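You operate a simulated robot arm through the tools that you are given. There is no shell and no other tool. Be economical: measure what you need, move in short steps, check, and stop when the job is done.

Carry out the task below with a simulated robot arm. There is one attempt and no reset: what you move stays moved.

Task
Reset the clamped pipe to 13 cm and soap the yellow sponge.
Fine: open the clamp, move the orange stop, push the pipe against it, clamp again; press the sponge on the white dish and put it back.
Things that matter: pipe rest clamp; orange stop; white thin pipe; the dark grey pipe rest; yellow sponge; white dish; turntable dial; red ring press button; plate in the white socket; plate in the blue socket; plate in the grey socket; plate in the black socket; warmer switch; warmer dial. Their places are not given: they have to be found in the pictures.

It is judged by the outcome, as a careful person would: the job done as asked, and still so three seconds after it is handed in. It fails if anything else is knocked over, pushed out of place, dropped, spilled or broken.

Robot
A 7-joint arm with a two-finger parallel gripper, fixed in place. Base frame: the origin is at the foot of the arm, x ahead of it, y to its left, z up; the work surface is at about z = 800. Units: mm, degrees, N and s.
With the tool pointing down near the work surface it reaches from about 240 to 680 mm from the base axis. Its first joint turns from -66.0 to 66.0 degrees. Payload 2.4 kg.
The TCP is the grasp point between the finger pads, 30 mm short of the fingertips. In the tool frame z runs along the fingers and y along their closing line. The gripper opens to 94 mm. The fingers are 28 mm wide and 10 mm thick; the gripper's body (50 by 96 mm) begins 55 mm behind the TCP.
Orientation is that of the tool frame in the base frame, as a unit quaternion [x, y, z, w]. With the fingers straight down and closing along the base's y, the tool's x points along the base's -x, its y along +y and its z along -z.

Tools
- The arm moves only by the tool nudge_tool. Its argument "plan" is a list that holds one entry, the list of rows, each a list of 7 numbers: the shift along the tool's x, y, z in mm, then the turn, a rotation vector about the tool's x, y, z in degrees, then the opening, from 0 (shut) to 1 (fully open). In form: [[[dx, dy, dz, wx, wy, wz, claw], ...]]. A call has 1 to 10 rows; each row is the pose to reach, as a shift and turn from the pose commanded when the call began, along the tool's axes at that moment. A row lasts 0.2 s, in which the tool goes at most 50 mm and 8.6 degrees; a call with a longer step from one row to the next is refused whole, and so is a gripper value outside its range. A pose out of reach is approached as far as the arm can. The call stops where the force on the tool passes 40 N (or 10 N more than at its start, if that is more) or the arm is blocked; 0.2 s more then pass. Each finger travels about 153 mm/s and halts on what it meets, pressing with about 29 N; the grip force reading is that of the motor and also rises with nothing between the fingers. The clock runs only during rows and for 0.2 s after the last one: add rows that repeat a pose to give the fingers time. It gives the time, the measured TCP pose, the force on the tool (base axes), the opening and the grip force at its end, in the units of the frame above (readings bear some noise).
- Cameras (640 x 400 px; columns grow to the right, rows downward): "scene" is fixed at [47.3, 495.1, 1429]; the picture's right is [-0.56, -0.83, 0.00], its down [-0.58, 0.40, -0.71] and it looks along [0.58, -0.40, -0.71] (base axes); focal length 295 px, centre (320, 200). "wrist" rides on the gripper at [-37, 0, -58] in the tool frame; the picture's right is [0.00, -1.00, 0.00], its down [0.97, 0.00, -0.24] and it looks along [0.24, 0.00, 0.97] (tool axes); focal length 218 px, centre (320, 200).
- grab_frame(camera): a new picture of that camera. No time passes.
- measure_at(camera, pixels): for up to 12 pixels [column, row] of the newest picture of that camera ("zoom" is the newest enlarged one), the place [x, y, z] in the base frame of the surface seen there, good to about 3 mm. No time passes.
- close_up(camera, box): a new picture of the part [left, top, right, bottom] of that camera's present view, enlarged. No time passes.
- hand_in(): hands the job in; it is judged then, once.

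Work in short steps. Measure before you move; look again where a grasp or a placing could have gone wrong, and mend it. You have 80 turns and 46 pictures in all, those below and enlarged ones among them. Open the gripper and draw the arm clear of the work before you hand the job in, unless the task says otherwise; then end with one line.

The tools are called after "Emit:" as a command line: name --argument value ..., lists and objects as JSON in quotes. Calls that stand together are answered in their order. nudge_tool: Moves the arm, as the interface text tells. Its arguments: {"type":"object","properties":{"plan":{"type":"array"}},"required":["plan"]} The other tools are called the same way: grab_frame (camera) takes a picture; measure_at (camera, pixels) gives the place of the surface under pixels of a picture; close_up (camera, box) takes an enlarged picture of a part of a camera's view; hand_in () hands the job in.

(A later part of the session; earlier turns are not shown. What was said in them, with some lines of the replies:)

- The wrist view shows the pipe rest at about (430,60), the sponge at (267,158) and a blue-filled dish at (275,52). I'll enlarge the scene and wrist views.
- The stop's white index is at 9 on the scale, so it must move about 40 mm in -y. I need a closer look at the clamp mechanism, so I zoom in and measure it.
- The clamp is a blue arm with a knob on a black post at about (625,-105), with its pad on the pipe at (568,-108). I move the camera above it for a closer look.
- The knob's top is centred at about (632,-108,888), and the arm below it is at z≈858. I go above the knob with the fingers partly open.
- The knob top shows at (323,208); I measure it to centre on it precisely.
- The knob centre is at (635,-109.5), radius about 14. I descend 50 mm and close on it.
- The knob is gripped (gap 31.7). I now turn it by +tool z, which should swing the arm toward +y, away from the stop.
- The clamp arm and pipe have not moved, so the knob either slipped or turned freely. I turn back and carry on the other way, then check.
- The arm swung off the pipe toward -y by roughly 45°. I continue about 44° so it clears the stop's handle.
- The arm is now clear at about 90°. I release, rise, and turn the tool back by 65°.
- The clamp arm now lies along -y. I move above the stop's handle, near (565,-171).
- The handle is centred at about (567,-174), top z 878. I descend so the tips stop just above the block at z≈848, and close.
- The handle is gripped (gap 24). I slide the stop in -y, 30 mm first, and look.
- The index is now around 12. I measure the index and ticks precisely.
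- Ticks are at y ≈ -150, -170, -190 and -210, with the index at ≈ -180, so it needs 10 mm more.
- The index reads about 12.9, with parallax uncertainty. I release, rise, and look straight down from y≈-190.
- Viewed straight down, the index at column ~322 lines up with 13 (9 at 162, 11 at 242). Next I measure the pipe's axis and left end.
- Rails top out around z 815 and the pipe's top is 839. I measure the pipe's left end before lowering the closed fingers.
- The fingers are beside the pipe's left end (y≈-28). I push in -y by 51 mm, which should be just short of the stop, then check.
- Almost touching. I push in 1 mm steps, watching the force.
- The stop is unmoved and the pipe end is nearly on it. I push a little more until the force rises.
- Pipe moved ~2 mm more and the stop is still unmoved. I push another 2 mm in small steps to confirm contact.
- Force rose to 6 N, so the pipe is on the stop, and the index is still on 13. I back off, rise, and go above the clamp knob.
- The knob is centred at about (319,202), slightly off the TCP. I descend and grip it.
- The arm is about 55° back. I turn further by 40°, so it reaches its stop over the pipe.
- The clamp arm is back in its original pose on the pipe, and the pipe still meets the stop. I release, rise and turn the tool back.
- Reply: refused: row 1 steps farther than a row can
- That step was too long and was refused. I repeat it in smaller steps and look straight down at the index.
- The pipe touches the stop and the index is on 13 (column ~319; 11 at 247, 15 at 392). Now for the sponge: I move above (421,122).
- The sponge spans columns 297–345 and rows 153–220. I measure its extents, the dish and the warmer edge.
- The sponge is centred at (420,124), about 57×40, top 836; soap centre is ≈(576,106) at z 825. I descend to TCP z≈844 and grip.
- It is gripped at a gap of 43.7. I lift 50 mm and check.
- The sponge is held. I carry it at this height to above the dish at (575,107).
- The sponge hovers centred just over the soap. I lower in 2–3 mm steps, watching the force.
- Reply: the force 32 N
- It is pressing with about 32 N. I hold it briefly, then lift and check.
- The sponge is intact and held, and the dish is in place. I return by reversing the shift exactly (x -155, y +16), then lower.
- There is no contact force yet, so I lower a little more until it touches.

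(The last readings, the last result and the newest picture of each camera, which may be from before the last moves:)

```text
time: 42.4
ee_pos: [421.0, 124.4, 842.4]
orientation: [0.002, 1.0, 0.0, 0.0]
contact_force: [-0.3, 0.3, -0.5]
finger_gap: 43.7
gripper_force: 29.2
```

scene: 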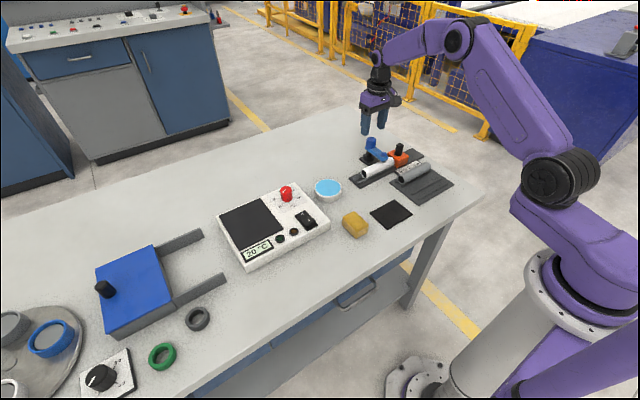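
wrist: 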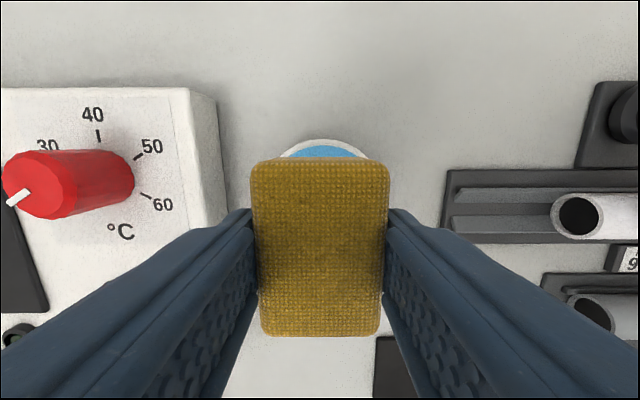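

Emit:
nudge_tool --plan '[[[0, 0, 1, 0, 0, 0, 0.3], [0, 0, 2, 0, 0, 0, 0.3], [0, 0, 3, 0, 0, 0, 0.3], [0, 0, 3, 0, 0, 0, 0.3]]]'

Emit:
close_up --camera "scene" --box '[320, 180, 400, 250]'

```text
time: 43.5
ee_pos: [421.5, 124.7, 841.6]
orientation: [0.001, 1.0, 0.0, 0.001]
contact_force: [-3.2, -0.3, 12.0]
finger_gap: 43.9
gripper_force: 28.8
stopped in row 4: the force on the tool passed its limit (the readings are from after the stop); the commanded pose is now the measured one
```

```text
5.71 times, centred on (360, 215) of scene
```

zoom: 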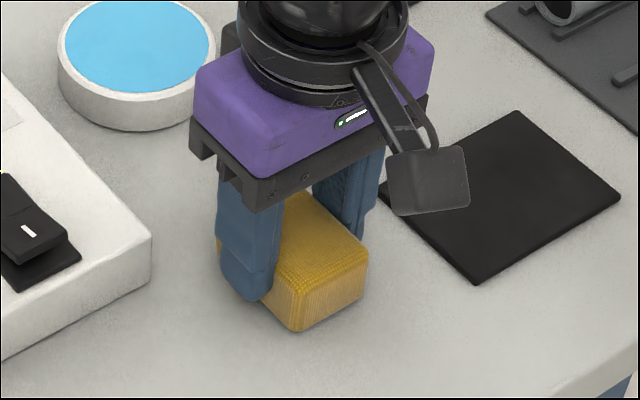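

The sponge is resting on the table. I open (to about 75 mm, clear of the warmer), rise, and verify.

Emit:
nudge_tool --plan '[[[0, 0, 0, 0, 0, 0, 0.7], [0, 0, 0, 0, 0, 0, 0.8], [0, 0, -40, 0, 0, 0, 0.8], [0, 0, -85, 0, 0, 0, 0.8], [0, 0, -130, 0, 0, 0, 0.8], [0, 0, -175, 0, 0, 0, 1], [0, 0, -220, 0, 0, 0, 1]]]'

Emit:
grab_frame --camera "wrist"

Emit:
measure_at --camera "wrist" --pixels '[[320, 170]]'

Emit:
grab_frame --camera "scene"

```text
time: 45.1
ee_pos: [421.8, 122.1, 1063.9]
orientation: [0.002, 1.0, 0.0, 0.0]
contact_force: [0.1, -0.1, 0.7]
finger_gap: 94.2
gripper_force: 0.0
```

```text
8 pictures are left
```

wrist: 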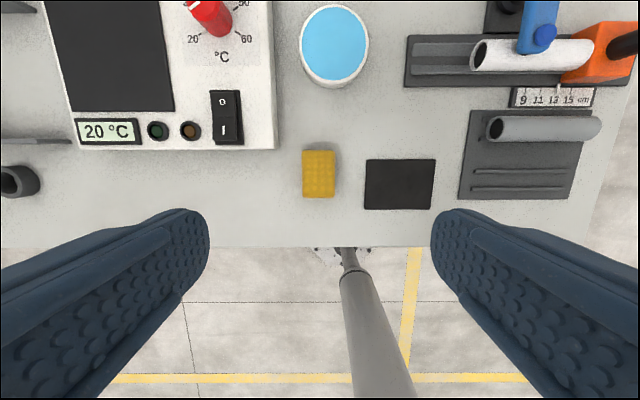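

```text
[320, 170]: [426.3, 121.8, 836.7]
```

```text
7 pictures are left
```

scene: 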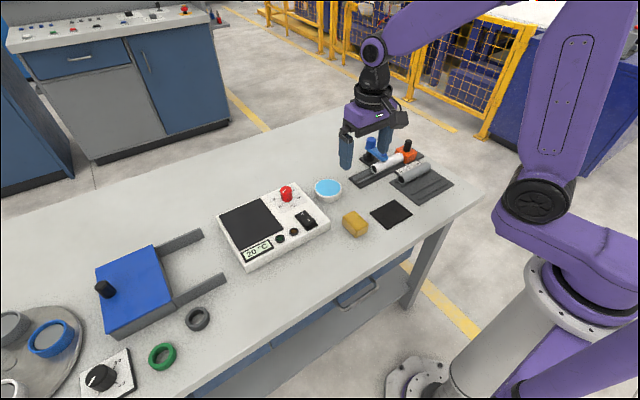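

The pipe is clamped at 13 against the stop, the sponge is back at its place, nothing else has moved, and the arm is clear. I hand in.

Emit:
hand_in

```text
The job is handed in.
```

The pipe is clamped again at 13 cm against the orange stop. The yellow sponge was pressed on the soap in the white dish and is back in its place; I did not check for soap on its underside.
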